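You operate a simulated robot arm through the tools that you are given. There is no shell and no other tool. Be economical: measure what you need, move in short steps, check, and stop when the job is done.

Carry out the task below with a simulated two-armed robot. There is one attempt and no reset: what you move stays moved.

## Task
Part the belt and stand the thin blue pin in the orange cup.
Fine: wind to the red mark, then shut the green clamp lever, before the pin comes out; after it wind back to white, then open the lever.

Only the result counts: the job must be done as asked and must still hold three seconds after the hand-in. Knocking over, shifting, dropping, spilling or breaking anything else fails it.

## Robot
Two 7-joint arms with fingered hands on one trunk that stands fixed in place. Base frame: the origin is at the foot of the trunk, x ahead of it, y to its left, z up. Lengths are in mm, angles in rad, forces in N, time in s.
The left shoulder is at [70, 166, 1193], the right one opposite. With the tool pointing down near the work surface each hand reaches from about 460 to 960 mm from the base axis, measured 20 degrees to its own side. Payload 4.1 kg a hand.
Tool frame (each hand has its own): the origin (TCP) lies between the finger pads and is the grasp point; the fingertips stand 32 mm ahead of it; z points along the fingers, y is the line along which they close. Largest opening 108 mm; the body of the gripper starts 38 mm behind the TCP. The gripper is a hand of 4 fingers: y runs from the thumb to the fingers, the wrist lies at [-16, -108, -186] in the tool frame.
Orientation is that of the tool frame in the base frame, as [roll, pitch, yaw] about the fixed x, y, z axes, in that order (R = Rz(yaw) Ry(pitch) Rx(roll)). With the fingers straight down and the wrist toward the robot, the tool's x, y and z point along [0, 1, 0], [1, 0, 0] and [0, 0, -1] of the base frame.

## Interface
- The arms move only by the tool jog_arm. It takes "left_deltas", "right_deltas" or both (then of equal length, played together; a hand with none holds still); each is one flat list of numbers, 6 for each row, row after row: the shift along the tool's x, y, z in units of 30 mm (1.0 is 30 mm), then the turn, a rotation vector about the tool's x, y, z in units of 5 degrees (1.0 is 5 degrees). In form: [tx, ty, tz, wx, wy, wz, tx, ty, tz, wx, wy, wz, ...]. A call has 1 to 12 rows; each row shifts and turns the commanded pose from where the row before left it, along the tool's axes as they then stand. A call with a number of a shift or a turn outside -1 to 1 is refused whole. Each row takes 0.2 s and may step no farther than 50 mm and 0.15 rad from the row before; otherwise, the whole call is refused. Where a pose cannot be reached the arm comes as near as it can. A force on the tool above 90 N (or 10 N above the force at the start of the call, whichever is more), or a blocked arm, ends the call early, and 0.2 s more pass. In this call time passes only in rows, and 0.2 s behind the last. The reply holds the time, the measured pose of the TCP, the force on the tool along the base axes, the opening and the grip force, in the units named above and with some noise, with the torque about the TCP (base axes, N m) and any sound that the robot's microphone picked up.
- Cameras (640 x 400 px; columns grow to the right, rows downward): "scene" is now at [136.2, -35, 1447.3]; the picture's right is [-0.39, -0.92, 0.00], its down [-0.31, 0.13, -0.94] and it looks along [0.87, -0.37, -0.33] (base axes); focal length 249 px, centre (320, 200). "left" rides on the left gripper at [-64, -93, -132] in its tool frame; the picture's right is [-0.80, -0.28, 0.53], its down [0.55, -0.71, 0.45] and it looks along [0.25, 0.65, 0.72] (tool axes); focal length 247 px, centre (320, 200). "right" rides on the right gripper at [64, -93, -132] in its tool frame; the picture's right is [-0.80, 0.28, -0.53], its down [-0.55, -0.71, 0.45] and it looks along [-0.25, 0.65, 0.72] (tool axes); focal length 247 px, centre (320, 200). There is no depth. A picture from a camera that has moved, and an enlarged one, comes with that camera's place and axes in the base frame and with its lens.
- get_image(camera): a new picture of that camera. The clock stands still meanwhile.
- move_column(by): slides the trunk up (or, below 0, down) by that many mm; the arms and the scene camera ride with it, the base frame stays. It gives what a move gives, with no picture.
- finger_targets(index, middle, ring, thumb_bend, hand): sets how far each is bent, from 0 (flat) to 1 (curled in); at 0.3 the hand is open as for a grip, at 0.7 the pads meet at the TCP. One left out holds its place. A second passes; each finger stops where it meets its share of the squeeze, and holds until it gets a number again. It is the only way to open and close the hand. It gives what a move gives, with no picture; readings hold the bend of each and the force on the fingers (four entries, about 0 where the hand has none), thumb and palm.
- turn_head(pan, tilt): turns the head with the scene camera to pan (to the left, within 1.501 rad either way) and tilt (down, from -0.506 to 1.204), counted from straight ahead of the robot. It gives what a move gives.
- close_up(camera, box): a new picture of the part [left, top, right, bottom] of that camera's present view, enlarged. The clock stands still meanwhile.
- sign_off(): hands the job in; it is judged then, once.

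Work in short steps. Places have to be worked out from the pictures, the camera data and where the tool is seen: move nearer, look again, correct. Check each grasp and each placing, and mend what went wrong. You have 120 turns and 86 pictures in all, those below and enlarged ones among them. Open the grippers and draw the arms clear of the work before you hand the job in, unless the task says otherwise; then end with one line.

The tools are called after "Request:" as name(argument=value, ...) on one line, values as JSON. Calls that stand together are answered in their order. jog_arm: Moves the arms, as the interface text tells. Its arguments: {"type":"object","properties":{"left_deltas":{"type":"array"},"right_deltas":{"type":"array"}},"required":[]} The other tools are called the same way: move_column (by) slides the trunk up or down; finger_targets (index, middle, ring, thumb_bend, hand) moves the fingers one by one; turn_head (pan, tilt) turns the head that bears the scene camera; get_image (camera) takes a picture; close_up (camera, box) takes an enlarged picture of a part of a camera's view; sign_off () hands the job in.

At the start:

```text
time_s: 0.0
left_tcp_pos: [685.3, 82.9, 1334.7]
left_orientation: [-3.141, 0.0, 1.572]
left_wrist_force: [0.2, 0.4, -0.3]
left_torque: [-0.02, 0.0, 0.02]
left_opening: 107.7
left_grasp_force: 0.0
left_shape: jaw
left_bend: [0.3, 0.3, 0.3, 0.3]
left_finger forces: [0.1, 0.1, 0.1, 0.0, 0.1, 0.0]
right_tcp_pos: [362.0, -325.0, 1381.3]
right_orientation: [-3.14, 0.0, 1.572]
right_wrist_force: [-0.2, 0.1, 0.1]
right_torque: [-0.02, 0.0, -0.03]
right_opening: 107.7
right_grasp_force: 0.2
right_shape: jaw
right_bend: [0.3, 0.3, 0.3, 0.3]
right_finger forces: [0.0, 0.0, 0.0, 0.0, 0.1, 0.0]
trunk travel left (down, up): [-700.0, 240.0]
head pan, tilt: [-0.4, 0.339]
```

scene: 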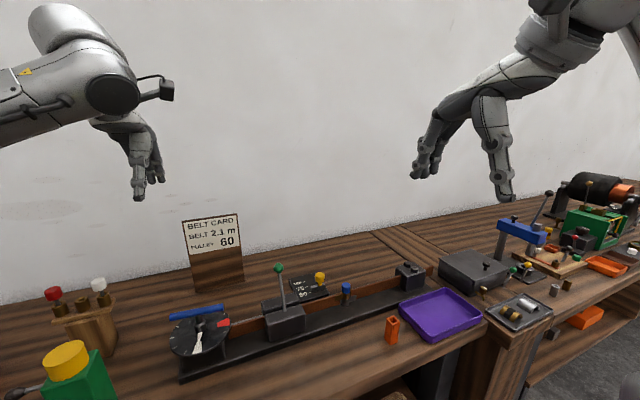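
right: 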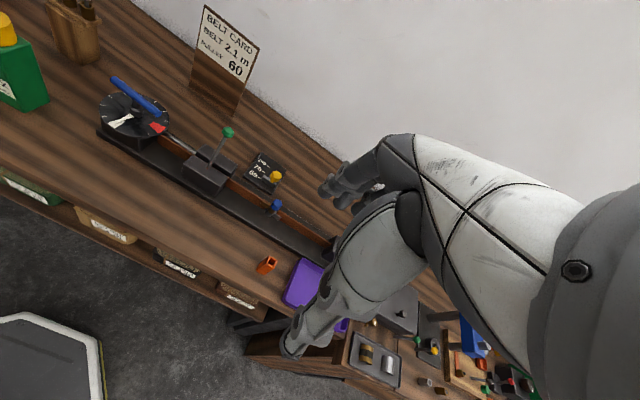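
left: 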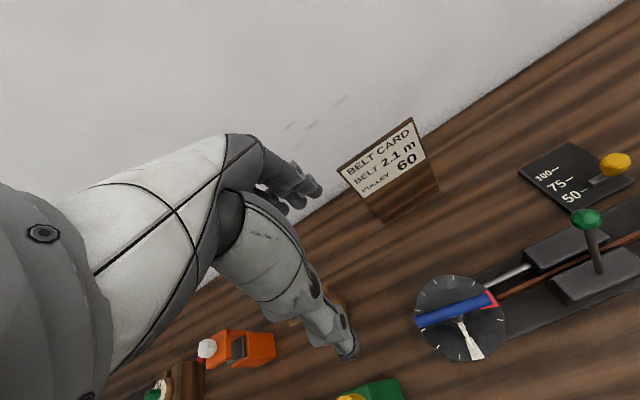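

I start by looking closer at the device with the dial, lever and pin.

Request:
close_up(camera="scene", box=[150, 240, 450, 390])

Request:
close_up(camera="left", box=[400, 130, 640, 380])

Request:
close_up(camera="right", box=[80, 60, 360, 320])

```text
2.13 times, centred on (300, 315) of scene
camera zoom: at [136.2, -35.0, 1447.3], right [-0.39, -0.92, 0.0], down [-0.31, 0.13, -0.94], along [0.87, -0.37, -0.33], focal length 532 px, centre (363, -45)
```

zoom: 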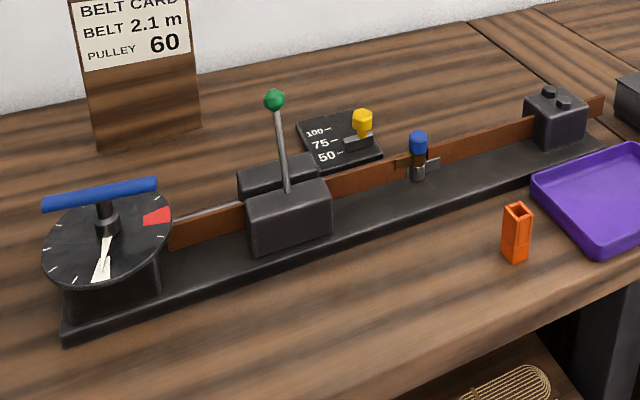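

```text
1.60 times, centred on (520, 255) of left
camera zoom: at [593.0, 17.4, 1465.7], right [-0.28, -0.8, -0.53], down [-0.71, 0.55, -0.45], along [0.65, 0.25, -0.72], focal length 395 px, centre (0, 112)
```

zoom: 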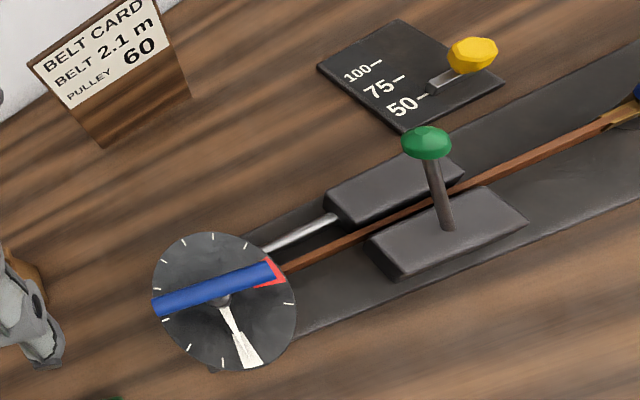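

```text
1.54 times, centred on (220, 190) of right
camera zoom: at [270.5, -259.6, 1511.9], right [0.28, -0.8, 0.53], down [-0.71, -0.55, -0.45], along [0.65, -0.25, -0.72], focal length 380 px, centre (474, 215)
```

zoom: 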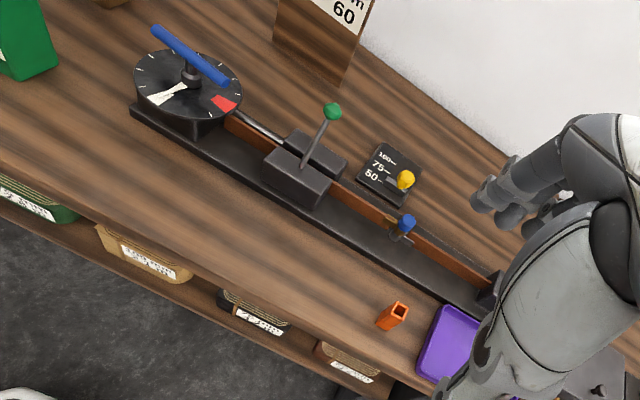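

The device is clear: dial hub near (661,46), bar at z≈1022, green knob near (680,-150,1073) tilted away from the robot, pin near (653,-336,977), cup near (514,-392,967). I bring both hands over the work, well above it, for closer views.

Request:
jog_arm(left_deltas=[-0.12, -0.08, 0.6, 0, 0, 0, -0.12, -0.08, 0.6, 0, 0, 0, -0.12, -0.08, 0.6, 0, 0, 0, -0.12, -0.08, 0.6, 0, 0, 0, -0.12, -0.08, 0.6, 0, 0, 0, -0.12, -0.08, 0.6, 0, 0, 0, -0.12, -0.08, 0.6, 0, 0, 0, -0.12, -0.08, 0.6, 0, 0, 0, -0.12, -0.08, 0.6, 0, 0, 0, -0.12, -0.08, 0.6, 0, 0, 0], right_deltas=[0, 0.8, 0.7, 0, 0, 0, 0, 0.8, 0.7, 0, 0, 0, 0, 0.8, 0.7, 0, 0, 0, 0, 0.8, 0.7, 0, 0, 0, 0, 0.8, 0.7, 0, 0, 0, 0, 0.8, 0.7, 0, 0, 0, 0, 0.8, 0.7, 0, 0, 0, 0, 0.8, 0.7, 0, 0, 0, 0, 0.8, 0.7, 0, 0, 0, 0, 0.8, 0.7, 0, 0, 0])

```text
time_s: 2.2
left_tcp_pos: [662.2, 46.7, 1152.0]
left_orientation: [-3.138, 0.001, 1.573]
left_wrist_force: [0.1, 0.8, -0.2]
left_torque: [0.01, 0.01, 0.0]
left_opening: 107.6
left_grasp_force: 0.0
left_shape: jaw
left_bend: [0.3, 0.3, 0.3, 0.3]
left_finger forces: [0.1, 0.0, 0.1, 0.0, 0.0, 0.1]
right_tcp_pos: [603.9, -325.7, 1168.0]
right_orientation: [-3.141, 0.0, 1.571]
right_wrist_force: [0.2, 1.2, -0.7]
right_torque: [-0.01, 0.03, 0.01]
right_opening: 107.7
right_grasp_force: 0.0
right_shape: jaw
right_bend: [0.3, 0.3, 0.3, 0.3]
right_finger forces: [0.0, 0.0, 0.1, 0.1, 0.0, 0.0]
trunk travel left (down, up): [-700.0, 240.0]
head pan, tilt: [-0.4, 0.339]
```

Both arrived as commanded. Now I look from both wrists.

Request:
get_image(camera="left")

Request:
get_image(camera="right")

Request:
get_image(camera="scene")

```text
79 pictures are left
camera left: at [570.2, -19.5, 1284.8], right [-0.28, -0.8, -0.53], down [-0.71, 0.55, -0.45], along [0.65, 0.25, -0.72], focal length 247 px, centre (320, 200)
```

left: 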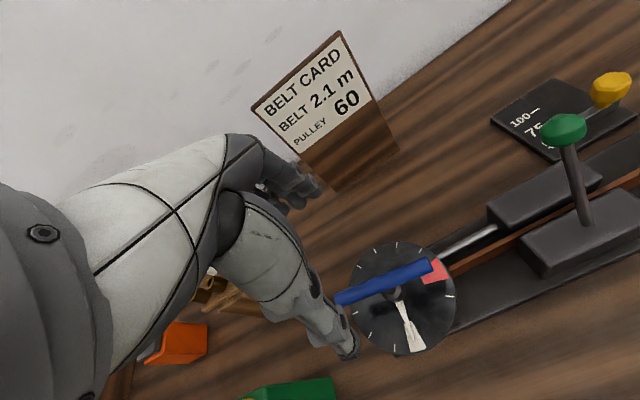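

```text
78 pictures are left
camera right: at [512.6, -260.1, 1300.2], right [0.28, -0.8, 0.53], down [-0.71, -0.55, -0.45], along [0.65, -0.25, -0.72], focal length 247 px, centre (320, 200)
```

right: 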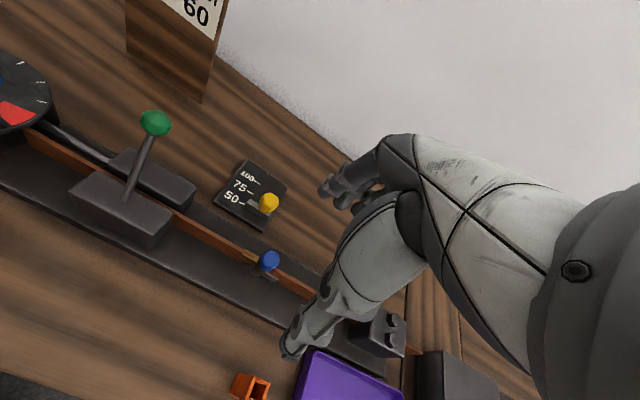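

```text
77 pictures are left
camera scene: at [138.1, -35.3, 1447.1], right [-0.39, -0.92, 0.0], down [-0.31, 0.13, -0.94], along [0.87, -0.37, -0.33], focal length 249 px, centre (320, 200)
```

scene: 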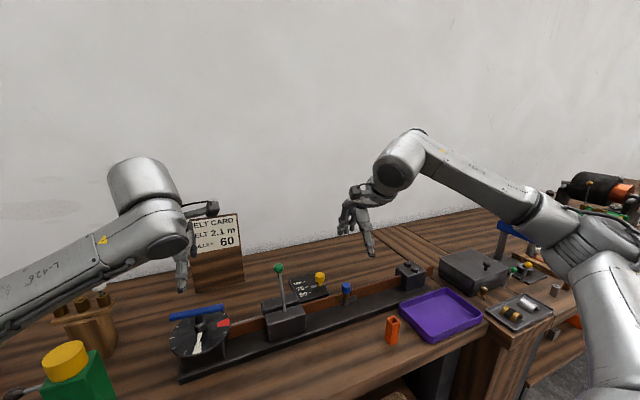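

Before gripping, I test in free air whether the left hand can turn the ~110° from white to red (counter-clockwise from above) while it stays over the hub.

Request:
jog_arm(left_deltas=[0, 0, 0, 0, 0, -1, 0, 0, 0, 0, 0, -1, 0, 0, 0, 0, 0, -1, 0, 0, 0, 0, 0, -1, 0, 0, 0, 0, 0, -1, 0, 0, 0, 0, 0, -1, 0, 0, 0, 0, 0, -1, 0, 0, 0, 0, 0, -1, 0, 0, 0, 0, 0, -1, 0, 0, 0, 0, 0, -1, 0, 0, 0, 0, 0, -1, 0, 0, 0, 0, 0, -1])

Request:
jog_arm(left_deltas=[0, 0, 0, 0, 0, -1, 0, 0, 0, 0, 0, -1, 0, 0, 0, 0, 0, -1, 0, 0, 0, 0, 0, -1, 0, 0, 0, 0, 0, -1, 0, 0, 0, 0, 0, -1, 0, 0, 0, 0, 0, -1, 0, 0, 0, 0, 0, -1])

Request:
get_image(camera="left")

```text
time_s: 4.8
left_tcp_pos: [661.8, 46.5, 1153.8]
left_orientation: [3.14, 0.0, 2.621]
left_wrist_force: [-0.1, 0.7, 0.7]
left_torque: [0.0, 0.01, 0.02]
left_opening: 107.9
left_grasp_force: 0.0
left_shape: jaw
left_bend: [0.3, 0.3, 0.3, 0.3]
left_finger forces: [0.0, 0.0, 0.1, 0.0, 0.1, 0.0]
right_tcp_pos: [602.1, -326.2, 1169.0]
right_orientation: [3.141, -0.002, 1.57]
right_wrist_force: [0.2, -1.0, -0.6]
right_torque: [0.01, 0.01, -0.02]
right_opening: 107.5
right_grasp_force: 0.1
right_shape: jaw
right_bend: [0.3, 0.3, 0.3, 0.3]
right_finger forces: [0.0, 0.1, 0.0, 0.0, 0.0, 0.0]
trunk travel left (down, up): [-700.0, 240.0]
head pan, tilt: [-0.4, 0.339]
```

```text
time_s: 6.6
left_tcp_pos: [660.7, 47.0, 1153.6]
left_orientation: [-3.141, 0.001, -2.963]
left_wrist_force: [-0.4, 0.1, 0.6]
left_torque: [-0.01, 0.03, -0.04]
left_opening: 107.5
left_grasp_force: 0.0
left_shape: jaw
left_bend: [0.3, 0.3, 0.3, 0.3]
left_finger forces: [0.1, 0.1, 0.1, 0.0, 0.1, 0.1]
right_tcp_pos: [602.4, -326.8, 1168.6]
right_orientation: [-3.14, -0.002, 1.572]
right_wrist_force: [0.1, -0.2, -0.3]
right_torque: [0.02, 0.01, 0.01]
right_opening: 107.6
right_grasp_force: 0.1
right_shape: jaw
right_bend: [0.3, 0.3, 0.3, 0.3]
right_finger forces: [0.1, 0.0, 0.0, 0.0, 0.1, 0.0]
trunk travel left (down, up): [-700.0, 240.0]
head pan, tilt: [-0.4, 0.339]
```

```text
76 pictures are left
camera left: at [741.2, -34.3, 1285.5], right [0.83, -0.14, -0.53], down [-0.42, -0.79, -0.45], along [-0.36, 0.59, -0.72], focal length 247 px, centre (320, 200)
```

left: 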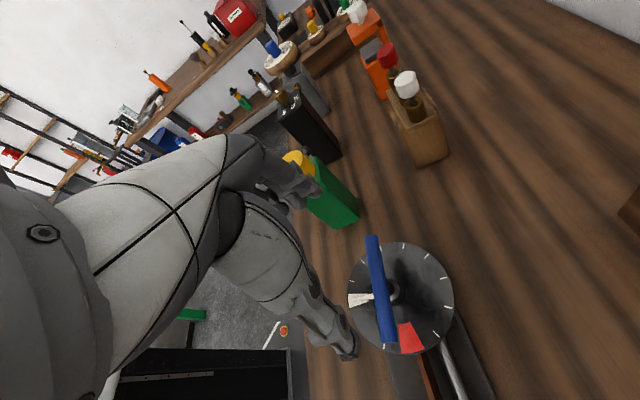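

The turn is reachable, and the two views put the bar centre at about (659,40,1022) with the bar at −97.5°. I turn back to line up across the bar (tool y at −7.5°).

Request:
jog_arm(left_deltas=[0, 0, 0, 0, 0, 1, 0, 0, 0, 0, 0, 1, 0, 0, 0, 0, 0, 1, 0, 0, 0, 0, 0, 1, 0, 0, 0, 0, 0, 1, 0, 0, 0, 0, 0, 1, 0, 0, 0, 0, 0, 1, 0, 0, 0, 0, 0, 1, 0, 0, 0, 0, 0, 1, 0, 0, 0, 0, 0, 1, 0, 0, 0, 0, 0, 1, 0, 0, 0, 0, 0, 1])

Request:
jog_arm(left_deltas=[0, 0, 0, 0, 0, 1, 0, 0, 0, 0, 0, 1, 0, 0, 0, 0, 0, 1, 0, 0, 0, 0, 0, 1, 0, 0, 0, 0, 0, 1, 0, 0, 0, 0, 0, 1, 0, 0, 0, 0, 0, 1, 0, 0, 0, 0, 0, 1, 0, 0, 0, 0, 0, 1, 0, 0, 0, 0, 0, 0.5, -0.1, -0.03, 1, 0, 0, 0, -0.1, -0.03, 1, 0, 0, 0])

Request:
get_image(camera="left")

```text
time_s: 9.2
left_tcp_pos: [662.1, 48.5, 1154.0]
left_orientation: [-3.141, -0.001, 2.271]
left_wrist_force: [-0.4, -0.5, 0.0]
left_torque: [0.01, 0.01, 0.02]
left_opening: 107.9
left_grasp_force: 0.0
left_shape: jaw
left_bend: [0.3, 0.3, 0.3, 0.3]
left_finger forces: [0.0, 0.1, 0.0, 0.0, 0.0, 0.0]
right_tcp_pos: [602.4, -325.0, 1168.5]
right_orientation: [3.141, 0.001, 1.573]
right_wrist_force: [-0.4, -0.1, 1.0]
right_torque: [0.02, 0.01, -0.01]
right_opening: 107.8
right_grasp_force: 0.1
right_shape: jaw
right_bend: [0.3, 0.3, 0.3, 0.3]
right_finger forces: [0.1, 0.1, 0.0, 0.1, 0.1, 0.0]
trunk travel left (down, up): [-700.0, 240.0]
head pan, tilt: [-0.4, 0.339]
```

```text
time_s: 11.8
left_tcp_pos: [658.4, 41.6, 1092.6]
left_orientation: [-3.141, 0.001, 1.442]
left_wrist_force: [0.0, 0.5, -1.3]
left_torque: [-0.01, -0.01, 0.01]
left_opening: 107.6
left_grasp_force: 0.1
left_shape: jaw
left_bend: [0.3, 0.3, 0.3, 0.3]
left_finger forces: [0.0, 0.0, 0.0, 0.0, 0.0, 0.1]
right_tcp_pos: [603.6, -325.5, 1170.1]
right_orientation: [3.141, -0.001, 1.572]
right_wrist_force: [0.5, 0.1, 0.0]
right_torque: [0.01, 0.01, -0.01]
right_opening: 107.6
right_grasp_force: 0.1
right_shape: jaw
right_bend: [0.3, 0.3, 0.3, 0.3]
right_finger forces: [0.0, 0.0, 0.0, 0.1, 0.0, 0.0]
trunk travel left (down, up): [-700.0, 240.0]
head pan, tilt: [-0.4, 0.339]
```

```text
75 pictures are left
camera left: at [558.9, -11.8, 1225.1], right [-0.38, -0.76, -0.53], down [-0.63, 0.64, -0.45], along [0.68, 0.16, -0.72], focal length 247 px, centre (320, 200)
```

left: 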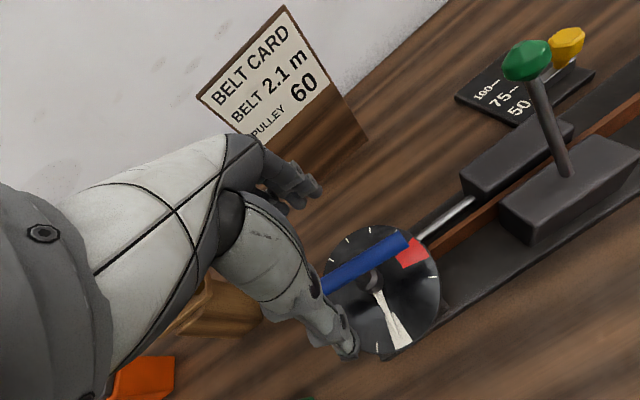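

Alignment looks right; I go down straddling the bar to about z=1027.

Request:
jog_arm(left_deltas=[0, 0, 0.75, 0, 0, 0, 0, 0.02, 0.75, 0, 0, 0, 0, 0.02, 0.68, 0, 0, 0])

Request:
get_image(camera="left")

Request:
close_up(camera="scene", box=[130, 220, 290, 380])

```text
time_s: 12.6
left_tcp_pos: [658.7, 41.5, 1028.9]
left_orientation: [3.139, 0.001, 1.442]
left_wrist_force: [-0.1, 0.2, 0.3]
left_torque: [0.0, 0.01, -0.01]
left_opening: 107.4
left_grasp_force: 0.2
left_shape: jaw
left_bend: [0.3, 0.3, 0.3, 0.3]
left_finger forces: [0.0, 0.0, 0.1, 0.0, 0.0, 0.0]
right_tcp_pos: [601.9, -325.0, 1169.3]
right_orientation: [-3.141, 0.0, 1.571]
right_wrist_force: [0.0, -1.1, 0.1]
right_torque: [0.01, -0.01, -0.01]
right_opening: 107.5
right_grasp_force: 0.0
right_shape: jaw
right_bend: [0.3, 0.3, 0.3, 0.3]
right_finger forces: [0.0, 0.1, 0.0, 0.0, 0.0, 0.0]
trunk travel left (down, up): [-700.0, 240.0]
head pan, tilt: [-0.4, 0.339]
```

```text
74 pictures are left
camera left: at [559.7, -11.8, 1160.5], right [-0.38, -0.76, -0.53], down [-0.63, 0.64, -0.45], along [0.68, 0.16, -0.72], focal length 247 px, centre (320, 200)
```

left: 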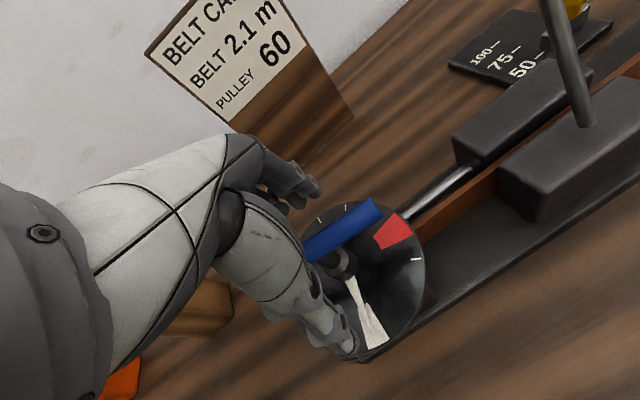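

```text
2.50 times, centred on (210, 300) of scene
camera zoom: at [136.4, -35.0, 1447.3], right [-0.39, -0.92, 0.0], down [-0.31, 0.13, -0.94], along [0.87, -0.37, -0.33], focal length 623 px, centre (595, -50)
```

zoom: 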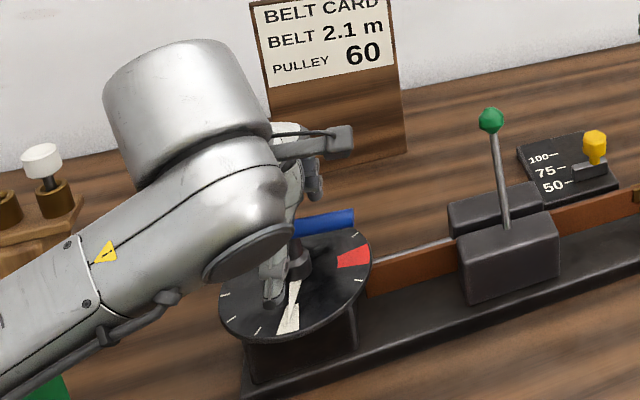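

The bar lies between thumb and fingers. I close on it.

Request:
finger_targets(hand="left", index=0.7, middle=0.7, ring=0.7, thumb_bend=0.7)

```text
time_s: 13.6
left_tcp_pos: [659.5, 42.7, 1027.8]
left_orientation: [-3.14, -0.001, 1.442]
left_wrist_force: [0.1, 0.0, -2.0]
left_torque: [-0.02, -0.01, -0.03]
left_opening: 7.2
left_grasp_force: 2.8
left_shape: fingers
left_bend: [0.69, 0.7, 0.69, 0.68]
left_finger forces: [1.2, 0.0, 1.1, 0.0, 2.1, 0.1]
right_tcp_pos: [603.3, -324.9, 1170.0]
right_orientation: [-3.14, -0.001, 1.571]
right_wrist_force: [-0.7, 0.5, 0.3]
right_torque: [0.01, 0.01, 0.0]
right_opening: 107.8
right_grasp_force: 0.1
right_shape: jaw
right_bend: [0.3, 0.3, 0.3, 0.3]
right_finger forces: [0.0, 0.0, 0.0, 0.0, 0.1, 0.0]
trunk travel left (down, up): [-700.0, 240.0]
head pan, tilt: [-0.4, 0.339]
```

Opening 7 mm with contact on index, ring and thumb; I tighten and look.

Request:
finger_targets(hand="left", index=0.85, middle=0.85, ring=0.85, thumb_bend=0.85)

Request:
close_up(camera="left", box=[220, 130, 460, 370])

```text
time_s: 14.6
left_tcp_pos: [661.4, 40.3, 1024.5]
left_orientation: [-3.136, -0.001, 1.442]
left_wrist_force: [-4.0, -4.2, -34.1]
left_torque: [-0.31, 0.03, -0.15]
left_opening: 0.2
left_grasp_force: 30.5
left_shape: fingers
left_bend: [0.74, 0.73, 0.72, 0.72]
left_finger forces: [12.7, 11.3, 11.2, 0.0, 26.0, 0.0]
right_tcp_pos: [605.8, -325.9, 1166.6]
right_orientation: [-3.141, 0.001, 1.571]
right_wrist_force: [-0.7, -0.2, 0.6]
right_torque: [0.0, 0.02, -0.01]
right_opening: 107.5
right_grasp_force: 0.0
right_shape: jaw
right_bend: [0.3, 0.3, 0.3, 0.3]
right_finger forces: [0.1, 0.1, 0.0, 0.0, 0.0, 0.0]
trunk travel left (down, up): [-700.0, 240.0]
head pan, tilt: [-0.4, 0.339]
```

```text
1.67 times, centred on (340, 250) of left
camera zoom: at [562.6, -12.2, 1157.5], right [-0.39, -0.75, -0.53], down [-0.63, 0.64, -0.44], along [0.67, 0.16, -0.72], focal length 412 px, centre (287, 117)
```

zoom: 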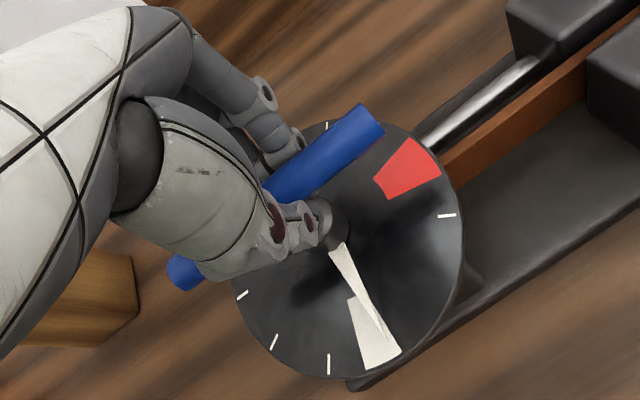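

The −34 N pull with pads meeting shows the fingers closed just beneath the bar, so the bar sits higher than I judged. I open, rise 10 mm and grip again.

Request:
finger_targets(hand="left", index=0.5, middle=0.5, ring=0.5, thumb_bend=0.5)

Request:
jog_arm(left_deltas=[0, 0, -0.35, 0, 0, 0])

Request:
finger_targets(hand="left", index=0.75, middle=0.75, ring=0.75, thumb_bend=0.75)

```text
time_s: 15.6
left_tcp_pos: [660.5, 41.3, 1029.7]
left_orientation: [-3.14, -0.001, 1.442]
left_wrist_force: [0.0, -0.6, -0.9]
left_torque: [0.02, -0.04, -0.02]
left_opening: 54.9
left_grasp_force: 0.0
left_shape: fingers
left_bend: [0.5, 0.5, 0.5, 0.5]
left_finger forces: [0.0, 0.0, 0.0, 0.1, 0.1, 0.0]
right_tcp_pos: [601.9, -324.9, 1169.5]
right_orientation: [-3.141, 0.001, 1.57]
right_wrist_force: [-0.3, 1.2, 0.1]
right_torque: [0.01, -0.02, 0.01]
right_opening: 107.7
right_grasp_force: 0.1
right_shape: jaw
right_bend: [0.3, 0.3, 0.3, 0.3]
right_finger forces: [0.0, 0.0, 0.0, 0.0, 0.0, 0.0]
trunk travel left (down, up): [-700.0, 240.0]
head pan, tilt: [-0.4, 0.339]
```

```text
time_s: 16.0
left_tcp_pos: [659.6, 42.0, 1037.8]
left_orientation: [3.141, 0.0, 1.441]
left_wrist_force: [-0.5, -0.4, -0.3]
left_torque: [-0.01, 0.0, 0.0]
left_opening: 55.0
left_grasp_force: 0.0
left_shape: fingers
left_bend: [0.5, 0.5, 0.5, 0.5]
left_finger forces: [0.0, 0.0, 0.0, 0.1, 0.0, 0.1]
right_tcp_pos: [601.4, -325.2, 1169.4]
right_orientation: [3.141, 0.0, 1.57]
right_wrist_force: [0.1, 0.2, -0.2]
right_torque: [0.03, 0.0, -0.01]
right_opening: 107.6
right_grasp_force: 0.0
right_shape: jaw
right_bend: [0.3, 0.3, 0.3, 0.3]
right_finger forces: [0.0, 0.0, 0.1, 0.0, 0.0, 0.1]
trunk travel left (down, up): [-700.0, 240.0]
head pan, tilt: [-0.4, 0.339]
```

```text
time_s: 17.0
left_tcp_pos: [662.5, 40.5, 1036.8]
left_orientation: [-3.137, -0.001, 1.443]
left_wrist_force: [9.0, -2.1, -13.7]
left_torque: [-0.16, -0.1, -0.15]
left_opening: 13.7
left_grasp_force: 17.9
left_shape: fingers
left_bend: [0.72, 0.72, 0.72, 0.67]
left_finger forces: [9.3, 8.2, 6.9, 0.0, 11.3, 0.1]
right_tcp_pos: [604.9, -324.1, 1168.0]
right_orientation: [-3.137, 0.0, 1.571]
right_wrist_force: [0.0, 0.7, 0.1]
right_torque: [0.01, 0.01, -0.01]
right_opening: 107.5
right_grasp_force: 0.2
right_shape: jaw
right_bend: [0.3, 0.3, 0.3, 0.3]
right_finger forces: [0.0, 0.1, 0.1, 0.0, 0.1, 0.0]
trunk travel left (down, up): [-700.0, 240.0]
head pan, tilt: [-0.4, 0.339]
```

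Now it grips a 14 mm bar. I try 15° counter-clockwise toward red and check.

Request:
jog_arm(left_deltas=[0, 0, 0, 0, 0, -1, 0, 0, 0, 0, 0, -1, 0, 0, 0, 0, 0, -1])

Request:
close_up(camera="left", box=[220, 130, 460, 370])

```text
time_s: 17.8
left_tcp_pos: [662.9, 40.9, 1036.5]
left_orientation: [-3.14, -0.001, 1.705]
left_wrist_force: [15.7, -3.9, -11.7]
left_torque: [-0.05, -0.28, -0.58]
left_opening: 12.1
left_grasp_force: 21.2
left_shape: fingers
left_bend: [0.73, 0.72, 0.73, 0.66]
left_finger forces: [7.5, 10.3, 12.5, 0.0, 12.3, 0.1]
right_tcp_pos: [606.7, -326.4, 1165.5]
right_orientation: [-3.137, -0.001, 1.569]
right_wrist_force: [0.0, -0.8, -0.3]
right_torque: [-0.02, 0.01, 0.01]
right_opening: 107.6
right_grasp_force: 0.0
right_shape: jaw
right_bend: [0.3, 0.3, 0.3, 0.3]
right_finger forces: [0.1, 0.0, 0.0, 0.0, 0.0, 0.1]
trunk travel left (down, up): [-700.0, 240.0]
head pan, tilt: [-0.4, 0.339]
```

```text
1.67 times, centred on (340, 250) of left
camera zoom: at [581.1, -37.0, 1169.2], right [-0.18, -0.83, -0.53], down [-0.77, 0.45, -0.45], along [0.61, 0.33, -0.72], focal length 412 px, centre (287, 117)
```

zoom: 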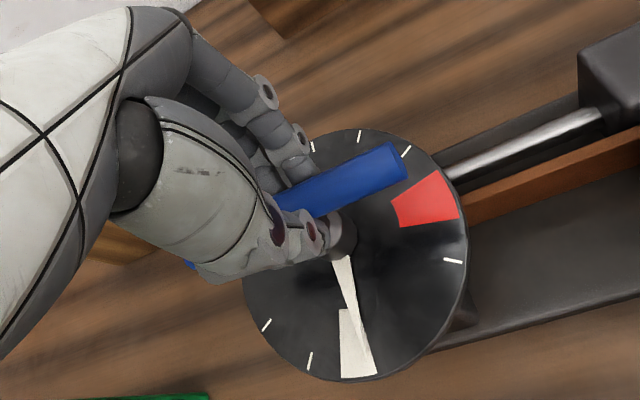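

The needle moves toward red, though the bar lags the hand a little (0.58 N m). I tighten and turn another 20°.

Request:
finger_targets(hand="left", index=0.95, middle=0.95, ring=0.95, thumb_bend=0.9)

Request:
jog_arm(left_deltas=[0, 0, 0, 0, 0, -1, 0, 0, 0, 0, 0, -1, 0, 0, 0, 0, 0, -1, 0, 0, 0, 0, 0, -1])

Request:
close_up(camera="left", box=[220, 130, 460, 370])

```text
time_s: 18.8
left_tcp_pos: [662.3, 38.7, 1035.7]
left_orientation: [-3.136, -0.004, 1.704]
left_wrist_force: [9.4, -8.0, -19.6]
left_torque: [-0.18, -0.26, -0.59]
left_opening: 10.6
left_grasp_force: 29.9
left_shape: fingers
left_bend: [0.73, 0.65, 0.74, 0.65]
left_finger forces: [10.0, 10.6, 12.2, 0.0, 26.7, 0.0]
right_tcp_pos: [605.0, -326.4, 1167.2]
right_orientation: [-3.137, -0.002, 1.57]
right_wrist_force: [0.1, -0.4, -0.6]
right_torque: [0.02, 0.0, -0.01]
right_opening: 107.6
right_grasp_force: 0.0
right_shape: jaw
right_bend: [0.3, 0.3, 0.3, 0.3]
right_finger forces: [0.0, 0.1, 0.1, 0.0, 0.0, 0.0]
trunk travel left (down, up): [-700.0, 240.0]
head pan, tilt: [-0.4, 0.339]
```

```text
time_s: 19.8
left_tcp_pos: [663.7, 41.2, 1037.3]
left_orientation: [-3.138, -0.001, 2.052]
left_wrist_force: [21.2, -6.8, -12.0]
left_torque: [0.18, -0.52, -2.18]
left_opening: 10.8
left_grasp_force: 48.5
left_shape: fingers
left_bend: [0.73, 0.63, 0.52, 0.64]
left_finger forces: [8.0, 18.7, 31.9, 0.1, 38.0, 0.1]
right_tcp_pos: [606.0, -326.3, 1165.7]
right_orientation: [-3.136, -0.002, 1.571]
right_wrist_force: [0.1, -0.1, -0.6]
right_torque: [0.04, 0.0, 0.01]
right_opening: 107.7
right_grasp_force: 0.0
right_shape: jaw
right_bend: [0.3, 0.3, 0.3, 0.3]
right_finger forces: [0.0, 0.0, 0.1, 0.0, 0.0, 0.0]
trunk travel left (down, up): [-700.0, 240.0]
head pan, tilt: [-0.4, 0.339]
```

```text
1.67 times, centred on (340, 250) of left
camera zoom: at [613.1, -61.2, 1168.7], right [0.12, -0.84, -0.53], down [-0.88, 0.16, -0.45], along [0.46, 0.52, -0.72], focal length 412 px, centre (287, 117)
```

zoom: 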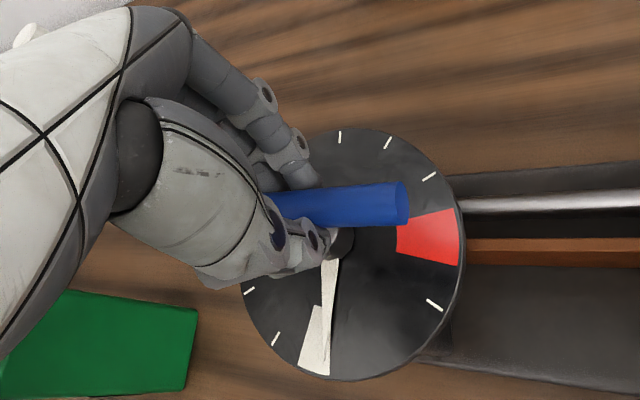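

The bar follows with a lag as finger compliance takes up the torque. I go on another 25° to see whether the lag settles.

Request:
jog_arm(left_deltas=[0, 0, 0, 0, 0, -1, 0, 0, 0, 0, 0, -1, 0, 0, 0, 0, 0, -1, 0, 0, 0, 0, 0, -1, 0, 0, 0, 0, 0, -1])

Request:
close_up(camera="left", box=[220, 130, 460, 370])

```text
time_s: 21.0
left_tcp_pos: [664.4, 40.0, 1035.7]
left_orientation: [-3.14, -0.004, 2.485]
left_wrist_force: [32.3, -2.3, -0.9]
left_torque: [-0.02, -0.83, -7.43]
left_opening: 14.1
left_grasp_force: 113.9
left_shape: fingers
left_bend: [0.73, 0.6, 0.45, 0.61]
left_finger forces: [11.6, 31.3, 83.8, 0.1, 101.3, 0.0]
right_tcp_pos: [607.0, -325.0, 1167.0]
right_orientation: [-3.137, -0.003, 1.57]
right_wrist_force: [-0.2, -0.9, 0.8]
right_torque: [-0.01, -0.03, 0.0]
right_opening: 107.7
right_grasp_force: 0.1
right_shape: jaw
right_bend: [0.3, 0.3, 0.3, 0.3]
right_finger forces: [0.0, 0.0, 0.0, 0.1, 0.0, 0.0]
trunk travel left (down, up): [-700.0, 240.0]
head pan, tilt: [-0.4, 0.339]
```

```text
1.67 times, centred on (340, 250) of left
camera zoom: at [660.1, -73.6, 1168.0], right [0.46, -0.71, -0.53], down [-0.87, -0.22, -0.44], along [0.2, 0.67, -0.72], focal length 412 px, centre (287, 117)
```

zoom: 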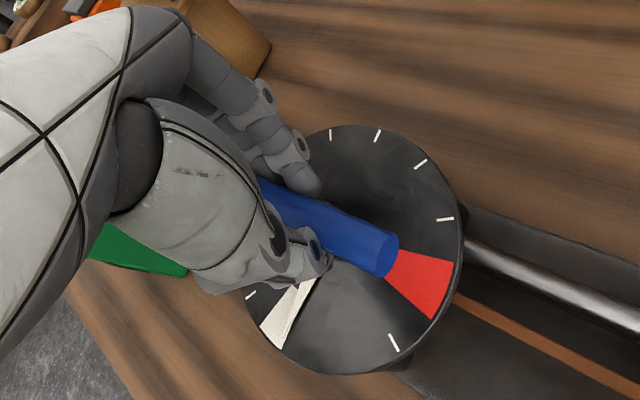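

Torque has climbed to 7.4 N m while the needle is really still at white (earlier shift was parallax): there is a stop on this side, so the winding must go clockwise, the long way. I turn back to unload.

Request:
jog_arm(left_deltas=[0, 0, 0, 0, 0, 1, 0, 0, 0, 0, 0, 1, 0, 0, 0, 0, 0, 1, 0, 0, 0, 0, 0, 1, 0, 0, 0, 0, 0, 1, 0, 0, 0, 0, 0, 1, 0, 0, 0, 0, 0, 1, 0, 0, 0, 0, 0, 1, 0, 0, 0, 0, 0, 1, 0, 0, 0, 0, 0, 1, 0, 0, 0, 0, 0, 1])

Request:
close_up(camera="left", box=[220, 130, 460, 370])

```text
time_s: 23.4
left_tcp_pos: [661.4, 40.4, 1034.3]
left_orientation: [-3.136, -0.002, 1.527]
left_wrist_force: [1.2, -6.2, -26.0]
left_torque: [-0.36, -0.06, 0.18]
left_opening: 10.5
left_grasp_force: 28.0
left_shape: fingers
left_bend: [0.73, 0.72, 0.74, 0.66]
left_finger forces: [12.1, 8.4, 6.1, 0.0, 28.6, 0.0]
right_tcp_pos: [604.4, -326.0, 1166.3]
right_orientation: [-3.138, -0.004, 1.57]
right_wrist_force: [-0.4, -0.4, 0.8]
right_torque: [0.0, -0.02, -0.01]
right_opening: 107.7
right_grasp_force: 0.1
right_shape: jaw
right_bend: [0.3, 0.3, 0.3, 0.3]
right_finger forces: [0.0, 0.0, 0.0, 0.0, 0.1, 0.0]
trunk travel left (down, up): [-700.0, 240.0]
head pan, tilt: [-0.4, 0.339]
```

```text
1.67 times, centred on (340, 250) of left
camera zoom: at [567.6, -21.3, 1167.9], right [-0.32, -0.78, -0.53], down [-0.68, 0.58, -0.44], along [0.66, 0.22, -0.72], focal length 412 px, centre (287, 117)
```

zoom: 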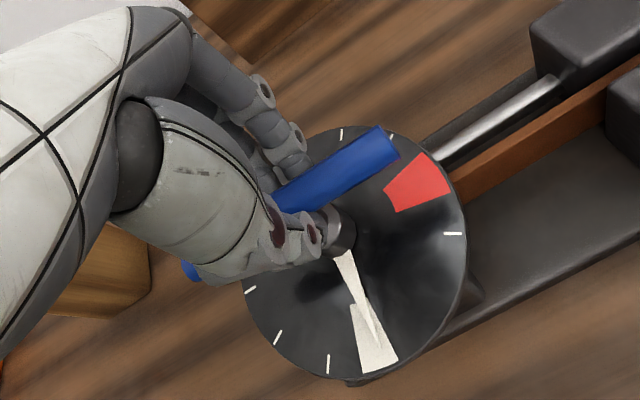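

The needle is still in the white wedge. Now 30° clockwise as a trial.

Request:
jog_arm(left_deltas=[0, 0, -0.1, 0, 0, 1, 0, 0, -0.05, 0, 0, 1, 0, 0, 0, 0, 0, 1, 0, 0, 0, 0, 0, 1, 0, 0, 0, 0, 0, 1, 0, 0, 0, 0, 0, 1])

Request:
close_up(camera="left", box=[220, 130, 460, 370])

```text
time_s: 24.8
left_tcp_pos: [660.2, 40.4, 1041.4]
left_orientation: [-3.136, 0.001, 1.003]
left_wrist_force: [-12.1, -7.1, -33.7]
left_torque: [-0.24, 0.16, 0.19]
left_opening: 14.2
left_grasp_force: 24.8
left_shape: fingers
left_bend: [0.73, 0.72, 0.75, 0.64]
left_finger forces: [10.8, 6.1, 2.8, 0.0, 29.4, 0.0]
right_tcp_pos: [604.2, -326.2, 1168.2]
right_orientation: [-3.14, -0.002, 1.572]
right_wrist_force: [-0.1, 0.2, -0.1]
right_torque: [-0.03, 0.01, -0.01]
right_opening: 107.7
right_grasp_force: 0.1
right_shape: jaw
right_bend: [0.3, 0.3, 0.3, 0.3]
right_finger forces: [0.0, 0.0, 0.0, 0.1, 0.1, 0.1]
trunk travel left (down, up): [-700.0, 240.0]
head pan, tilt: [-0.4, 0.339]
```

```text
1.67 times, centred on (340, 250) of left
camera zoom: at [549.1, 34.1, 1173.5], right [-0.67, -0.52, -0.53], down [-0.3, 0.84, -0.45], along [0.68, -0.14, -0.72], focal length 412 px, centre (287, 117)
```

zoom: 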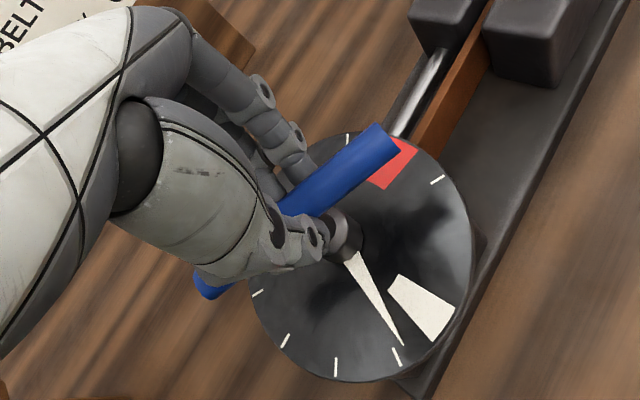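

Clockwise turns freely and the needle leaves white. I continue another 55°.

Request:
jog_arm(left_deltas=[0, 0, 0, 0, 0, 1, 0, 0, 0, 0, 0, 1, 0, 0, 0, 0, 0, 1, 0, 0, 0, 0, 0, 1, 0, 0, 0, 0, 0, 1, 0, 0, 0, 0, 0, 1, 0, 0, 0, 0, 0, 1, 0, 0, 0, 0, 0, 1, 0, 0, 0, 0, 0, 1, 0, 0, 0, 0, 0, 1, 0, 0, 0, 0, 0, 1])

Request:
get_image(camera="left")

```text
time_s: 27.2
left_tcp_pos: [657.9, 42.3, 1046.6]
left_orientation: [3.138, -0.003, 0.047]
left_wrist_force: [13.0, 5.3, 40.7]
left_torque: [0.29, -0.26, 0.11]
left_opening: 11.7
left_grasp_force: 34.9
left_shape: fingers
left_bend: [0.74, 0.74, 0.76, 0.67]
left_finger forces: [22.6, 10.4, 0.1, 0.0, 36.3, 0.0]
right_tcp_pos: [600.0, -326.0, 1170.2]
right_orientation: [3.139, 0.001, 1.573]
right_wrist_force: [0.6, 0.7, 0.5]
right_torque: [0.01, -0.01, 0.03]
right_opening: 107.5
right_grasp_force: 0.1
right_shape: jaw
right_bend: [0.3, 0.3, 0.3, 0.3]
right_finger forces: [0.1, 0.0, 0.0, 0.1, 0.0, 0.1]
trunk travel left (down, up): [-700.0, 240.0]
head pan, tilt: [-0.4, 0.339]
```

```text
66 pictures are left
camera left: at [589.6, 130.3, 1177.9], right [-0.81, 0.25, -0.54], down [0.52, 0.73, -0.45], along [0.28, -0.64, -0.72], focal length 247 px, centre (320, 200)
```

left: 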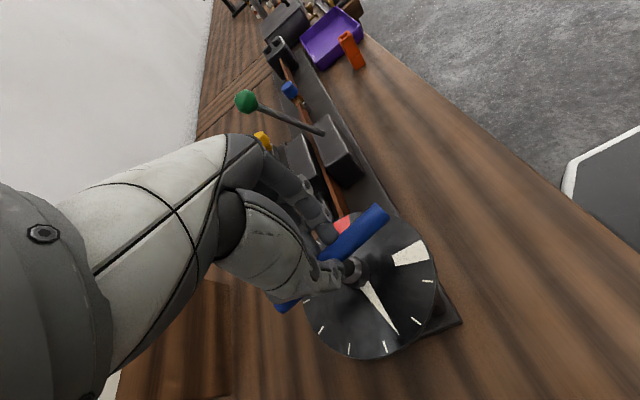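

The needle is about 85° past white. I release, check the dial holds, and lift to regrip 180° round.

Request:
finger_targets(hand="left", index=0.35, middle=0.35, ring=0.35, thumb_bend=0.35)

Request:
jog_arm(left_deltas=[0, 0, -0.8, 0, 0, 0, 0, 0, -0.8, 0, 0, 0, 0, 0, -0.4, 0, 0, -1, 0, 0, 0, 0, 0, -1, 0, 0, 0, 0, 0, -1, 0, 0, 0, 0, 0, -1, 0, 0, 0, 0, 0, -1, 0, 0, 0, 0, 0, -1, 0, 0, 0, 0, 0, -1, 0, 0, 0, 0, 0, -1, 0, 0, 0, 0, 0, -1, 0, 0, 0, 0, 0, -1])

Request:
jog_arm(left_deltas=[0, 0, 0, 0, 0, -1, 0, 0, 0, 0, 0, -1, 0, 0, 0, 0, 0, -1, 0, 0, 0, 0, 0, -1, 0, 0, 0, 0, 0, -1, 0, 0, 0, 0, 0, -1, 0, 0, 0, 0, 0, -1, 0, 0, 0, 0, 0, -1, 0, 0, 0, 0, 0, -1, 0, 0, 0, 0, 0, -1, 0, 0, 0, 0, 0, -1, 0, 0, 0, 0, 0, -1])

Request:
jog_arm(left_deltas=[0, 0, 0, 0, 0, -1, 0, 0, 0, 0, 0, -1, 0, 0, 0, 0, 0, -1, 0, 0, 0, 0, 0, -1, 0, 0, 0, 0, 0, -1, 0, 0, 0, 0, 0, -1, 0, 0, 0, 0, 0, -1, 0, 0, 0, 0, 0, -1, 0, 0, 0, 0, 0, -1, 0, 0, 0, 0, 0, -1, 0, 0, 0, 0, 0, -1, 0, 0, 0, 0, 0, -1])

Request:
get_image(camera="left")

```text
time_s: 28.2
left_tcp_pos: [660.3, 41.1, 1041.8]
left_orientation: [-3.142, 0.003, 0.044]
left_wrist_force: [0.7, 1.0, -0.2]
left_torque: [-0.03, 0.0, 0.01]
left_opening: 95.3
left_grasp_force: 0.1
left_shape: fingers
left_bend: [0.35, 0.35, 0.35, 0.35]
left_finger forces: [0.0, 0.0, 0.0, 0.0, 0.1, 0.0]
right_tcp_pos: [601.5, -324.4, 1168.9]
right_orientation: [-3.141, -0.001, 1.574]
right_wrist_force: [0.3, 0.5, 0.1]
right_torque: [-0.01, 0.0, 0.01]
right_opening: 107.8
right_grasp_force: 0.1
right_shape: jaw
right_bend: [0.3, 0.3, 0.3, 0.3]
right_finger forces: [0.0, 0.0, 0.0, 0.0, 0.0, 0.0]
trunk travel left (down, up): [-700.0, 240.0]
head pan, tilt: [-0.4, 0.339]
```

```text
time_s: 30.8
left_tcp_pos: [660.8, 41.4, 1103.0]
left_orientation: [3.14, 0.001, 0.919]
left_wrist_force: [-0.5, 0.3, -0.5]
left_torque: [-0.01, 0.02, -0.03]
left_opening: 94.9
left_grasp_force: 0.0
left_shape: fingers
left_bend: [0.35, 0.35, 0.35, 0.35]
left_finger forces: [0.1, 0.0, 0.1, 0.1, 0.0, 0.0]
right_tcp_pos: [603.3, -326.3, 1170.6]
right_orientation: [-3.141, 0.001, 1.573]
right_wrist_force: [-1.1, 1.2, 0.3]
right_torque: [0.01, -0.01, -0.01]
right_opening: 107.5
right_grasp_force: 0.2
right_shape: jaw
right_bend: [0.3, 0.3, 0.3, 0.3]
right_finger forces: [0.0, 0.0, 0.0, 0.0, 0.0, 0.0]
trunk travel left (down, up): [-700.0, 240.0]
head pan, tilt: [-0.4, 0.339]
```

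```text
time_s: 33.4
left_tcp_pos: [658.6, 40.8, 1101.6]
left_orientation: [-3.14, 0.0, 1.968]
left_wrist_force: [0.0, 0.2, 0.7]
left_torque: [0.01, 0.01, 0.01]
left_opening: 95.3
left_grasp_force: 0.1
left_shape: fingers
left_bend: [0.35, 0.35, 0.35, 0.35]
left_finger forces: [0.0, 0.1, 0.0, 0.1, 0.0, 0.1]
right_tcp_pos: [602.7, -326.0, 1170.3]
right_orientation: [-3.141, 0.002, 1.571]
right_wrist_force: [-0.7, -0.7, -0.5]
right_torque: [0.03, 0.01, -0.01]
right_opening: 107.7
right_grasp_force: 0.1
right_shape: jaw
right_bend: [0.3, 0.3, 0.3, 0.3]
right_finger forces: [0.0, 0.0, 0.0, 0.0, 0.1, 0.0]
trunk travel left (down, up): [-700.0, 240.0]
head pan, tilt: [-0.4, 0.339]
```

```text
time_s: 36.0
left_tcp_pos: [660.3, 40.9, 1102.6]
left_orientation: [3.14, 0.0, 3.015]
left_wrist_force: [-0.5, -0.3, 0.7]
left_torque: [0.0, 0.03, -0.01]
left_opening: 95.2
left_grasp_force: 0.1
left_shape: fingers
left_bend: [0.35, 0.35, 0.35, 0.35]
left_finger forces: [0.0, 0.0, 0.0, 0.1, 0.0, 0.0]
right_tcp_pos: [602.4, -325.3, 1168.5]
right_orientation: [3.14, -0.001, 1.571]
right_wrist_force: [0.3, 0.4, 0.2]
right_torque: [0.0, -0.01, -0.01]
right_opening: 107.8
right_grasp_force: 0.0
right_shape: jaw
right_bend: [0.3, 0.3, 0.3, 0.3]
right_finger forces: [0.1, 0.1, 0.0, 0.1, 0.0, 0.1]
trunk travel left (down, up): [-700.0, 240.0]
head pan, tilt: [-0.4, 0.339]
```

```text
65 pictures are left
camera left: at [712.3, -60.3, 1235.1], right [0.76, -0.38, -0.53], down [-0.63, -0.63, -0.45], along [-0.16, 0.68, -0.72], focal length 247 px, centre (320, 200)
```

left: 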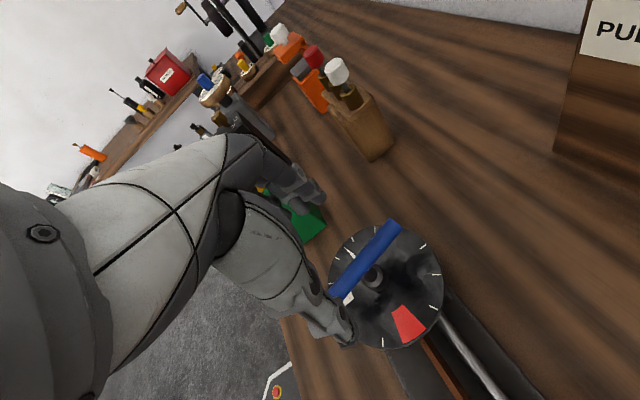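

The dial held. The bar now lies nearly along x; I turn 10° more, go down to z≈1037 and grip.

Request:
jog_arm(left_deltas=[0, 0, 0, 0, 0, -1, 0, 0, 0, 0, 0, -1, 0, 0, 0.75, 0, 0, 0, 0, 0, 0.75, 0, 0, 0, 0, 0, 0.65, 0, 0, 0])

Request:
finger_targets(hand="left", index=0.85, middle=0.85, ring=0.85, thumb_bend=0.85)

Request:
get_image(camera="left")

```text
time_s: 37.2
left_tcp_pos: [659.9, 40.6, 1039.1]
left_orientation: [-3.141, 0.001, -3.096]
left_wrist_force: [0.4, 0.4, 0.4]
left_torque: [0.02, 0.03, -0.01]
left_opening: 94.8
left_grasp_force: 0.0
left_shape: fingers
left_bend: [0.35, 0.35, 0.35, 0.35]
left_finger forces: [0.0, 0.0, 0.0, 0.1, 0.0, 0.0]
right_tcp_pos: [602.4, -325.0, 1169.4]
right_orientation: [3.141, 0.0, 1.57]
right_wrist_force: [-1.0, 0.0, 0.2]
right_torque: [0.01, 0.02, -0.02]
right_opening: 107.7
right_grasp_force: 0.0
right_shape: jaw
right_bend: [0.3, 0.3, 0.3, 0.3]
right_finger forces: [0.0, 0.1, 0.1, 0.1, 0.1, 0.0]
trunk travel left (down, up): [-700.0, 240.0]
head pan, tilt: [-0.4, 0.339]
```

```text
time_s: 38.2
left_tcp_pos: [660.0, 42.5, 1036.3]
left_orientation: [-3.14, -0.003, -3.095]
left_wrist_force: [-6.6, 10.0, -19.2]
left_torque: [0.19, -0.02, -0.04]
left_opening: 13.9
left_grasp_force: 27.6
left_shape: fingers
left_bend: [0.61, 0.66, 0.71, 0.69]
left_finger forces: [12.6, 11.2, 8.7, 0.0, 22.2, 0.0]
right_tcp_pos: [602.5, -322.8, 1168.3]
right_orientation: [-3.14, 0.003, 1.572]
right_wrist_force: [-0.5, 0.4, -0.3]
right_torque: [0.0, 0.0, -0.01]
right_opening: 107.6
right_grasp_force: 0.0
right_shape: jaw
right_bend: [0.3, 0.3, 0.3, 0.3]
right_finger forces: [0.0, 0.1, 0.0, 0.0, 0.0, 0.1]
trunk travel left (down, up): [-700.0, 240.0]
head pan, tilt: [-0.4, 0.339]
```

```text
64 pictures are left
camera left: at [729.7, -47.7, 1169.2], right [0.81, -0.25, -0.53], down [-0.52, -0.73, -0.44], along [-0.28, 0.64, -0.72], focal length 247 px, centre (320, 200)
```

left: 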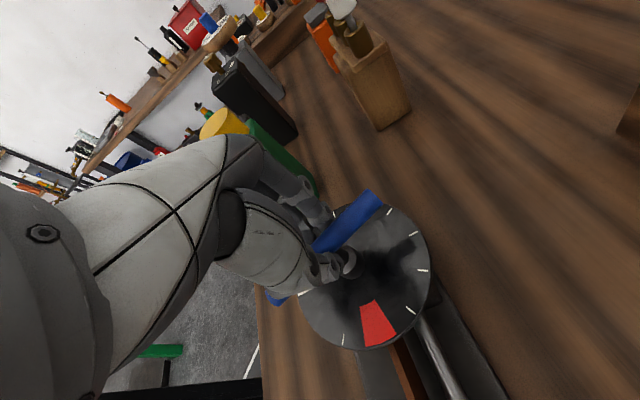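

Gripped. I wind clockwise 110° in two calls, then look.

Request:
jog_arm(left_deltas=[0, 0, 0, 0, 0, 1, 0, 0, 0, 0, 0, 1, 0, 0, 0, 0, 0, 1, 0, 0, 0, 0, 0, 1, 0, 0, 0, 0, 0, 1, 0, 0, 0, 0, 0, 1, 0, 0, 0, 0, 0, 1, 0, 0, 0, 0, 0, 1, 0, 0, 0, 0, 0, 1, 0, 0, 0, 0, 0, 1, 0, 0, 0, 0, 0, 1])

Request:
jog_arm(left_deltas=[0, 0, 0, 0, 0, 1, 0, 0, 0, 0, 0, 1, 0, 0, 0, 0, 0, 1, 0, 0, 0, 0, 0, 1, 0, 0, 0, 0, 0, 1, 0, 0, 0, 0, 0, 1, 0, 0, 0, 0, 0, 1, 0, 0, 0, 0, 0, 1, 0, 0, 0, 0, 0, 1, 0, 0, 0, 0, 0, 1, 0, 0, 0, 0, 0, 1])

Request:
get_image(camera="left")

```text
time_s: 40.6
left_tcp_pos: [660.0, 44.9, 1037.2]
left_orientation: [-3.138, -0.001, 2.227]
left_wrist_force: [-12.7, 12.9, -24.0]
left_torque: [0.21, 0.27, 0.16]
left_opening: 15.2
left_grasp_force: 29.1
left_shape: fingers
left_bend: [0.61, 0.67, 0.72, 0.69]
left_finger forces: [14.3, 10.5, 6.2, 0.1, 26.1, 0.0]
right_tcp_pos: [602.8, -322.5, 1169.2]
right_orientation: [-3.138, 0.001, 1.573]
right_wrist_force: [-0.4, 0.1, -0.2]
right_torque: [-0.02, 0.01, 0.03]
right_opening: 107.6
right_grasp_force: 0.0
right_shape: jaw
right_bend: [0.3, 0.3, 0.3, 0.3]
right_finger forces: [0.1, 0.0, 0.1, 0.1, 0.0, 0.1]
trunk travel left (down, up): [-700.0, 240.0]
head pan, tilt: [-0.4, 0.339]
```

```text
time_s: 43.0
left_tcp_pos: [660.6, 43.5, 1037.4]
left_orientation: [-3.14, 0.003, 1.267]
left_wrist_force: [-5.9, 12.1, -21.2]
left_torque: [0.24, 0.17, 0.15]
left_opening: 15.6
left_grasp_force: 27.4
left_shape: fingers
left_bend: [0.63, 0.71, 0.72, 0.69]
left_finger forces: [12.5, 8.6, 5.2, 0.1, 28.7, 0.0]
right_tcp_pos: [602.8, -322.9, 1169.1]
right_orientation: [-3.14, 0.003, 1.571]
right_wrist_force: [-0.6, -0.6, 0.7]
right_torque: [-0.02, 0.03, 0.0]
right_opening: 107.6
right_grasp_force: 0.1
right_shape: jaw
right_bend: [0.3, 0.3, 0.3, 0.3]
right_finger forces: [0.0, 0.0, 0.0, 0.0, 0.0, 0.0]
trunk travel left (down, up): [-700.0, 240.0]
head pan, tilt: [-0.4, 0.339]
```

```text
63 pictures are left
camera left: at [554.1, 8.9, 1169.9], right [-0.51, -0.68, -0.53], down [-0.51, 0.73, -0.45], along [0.69, 0.04, -0.72], focal length 247 px, centre (320, 200)
```

left: 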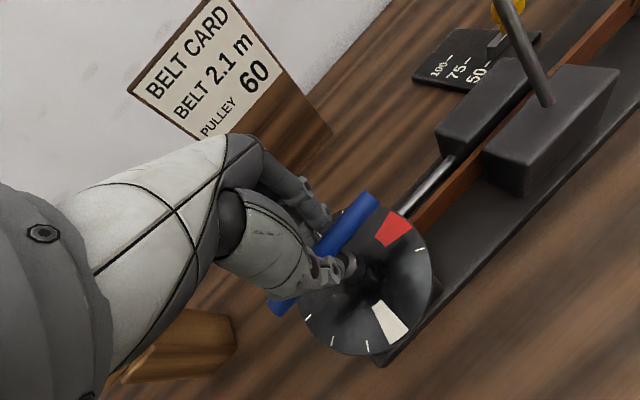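

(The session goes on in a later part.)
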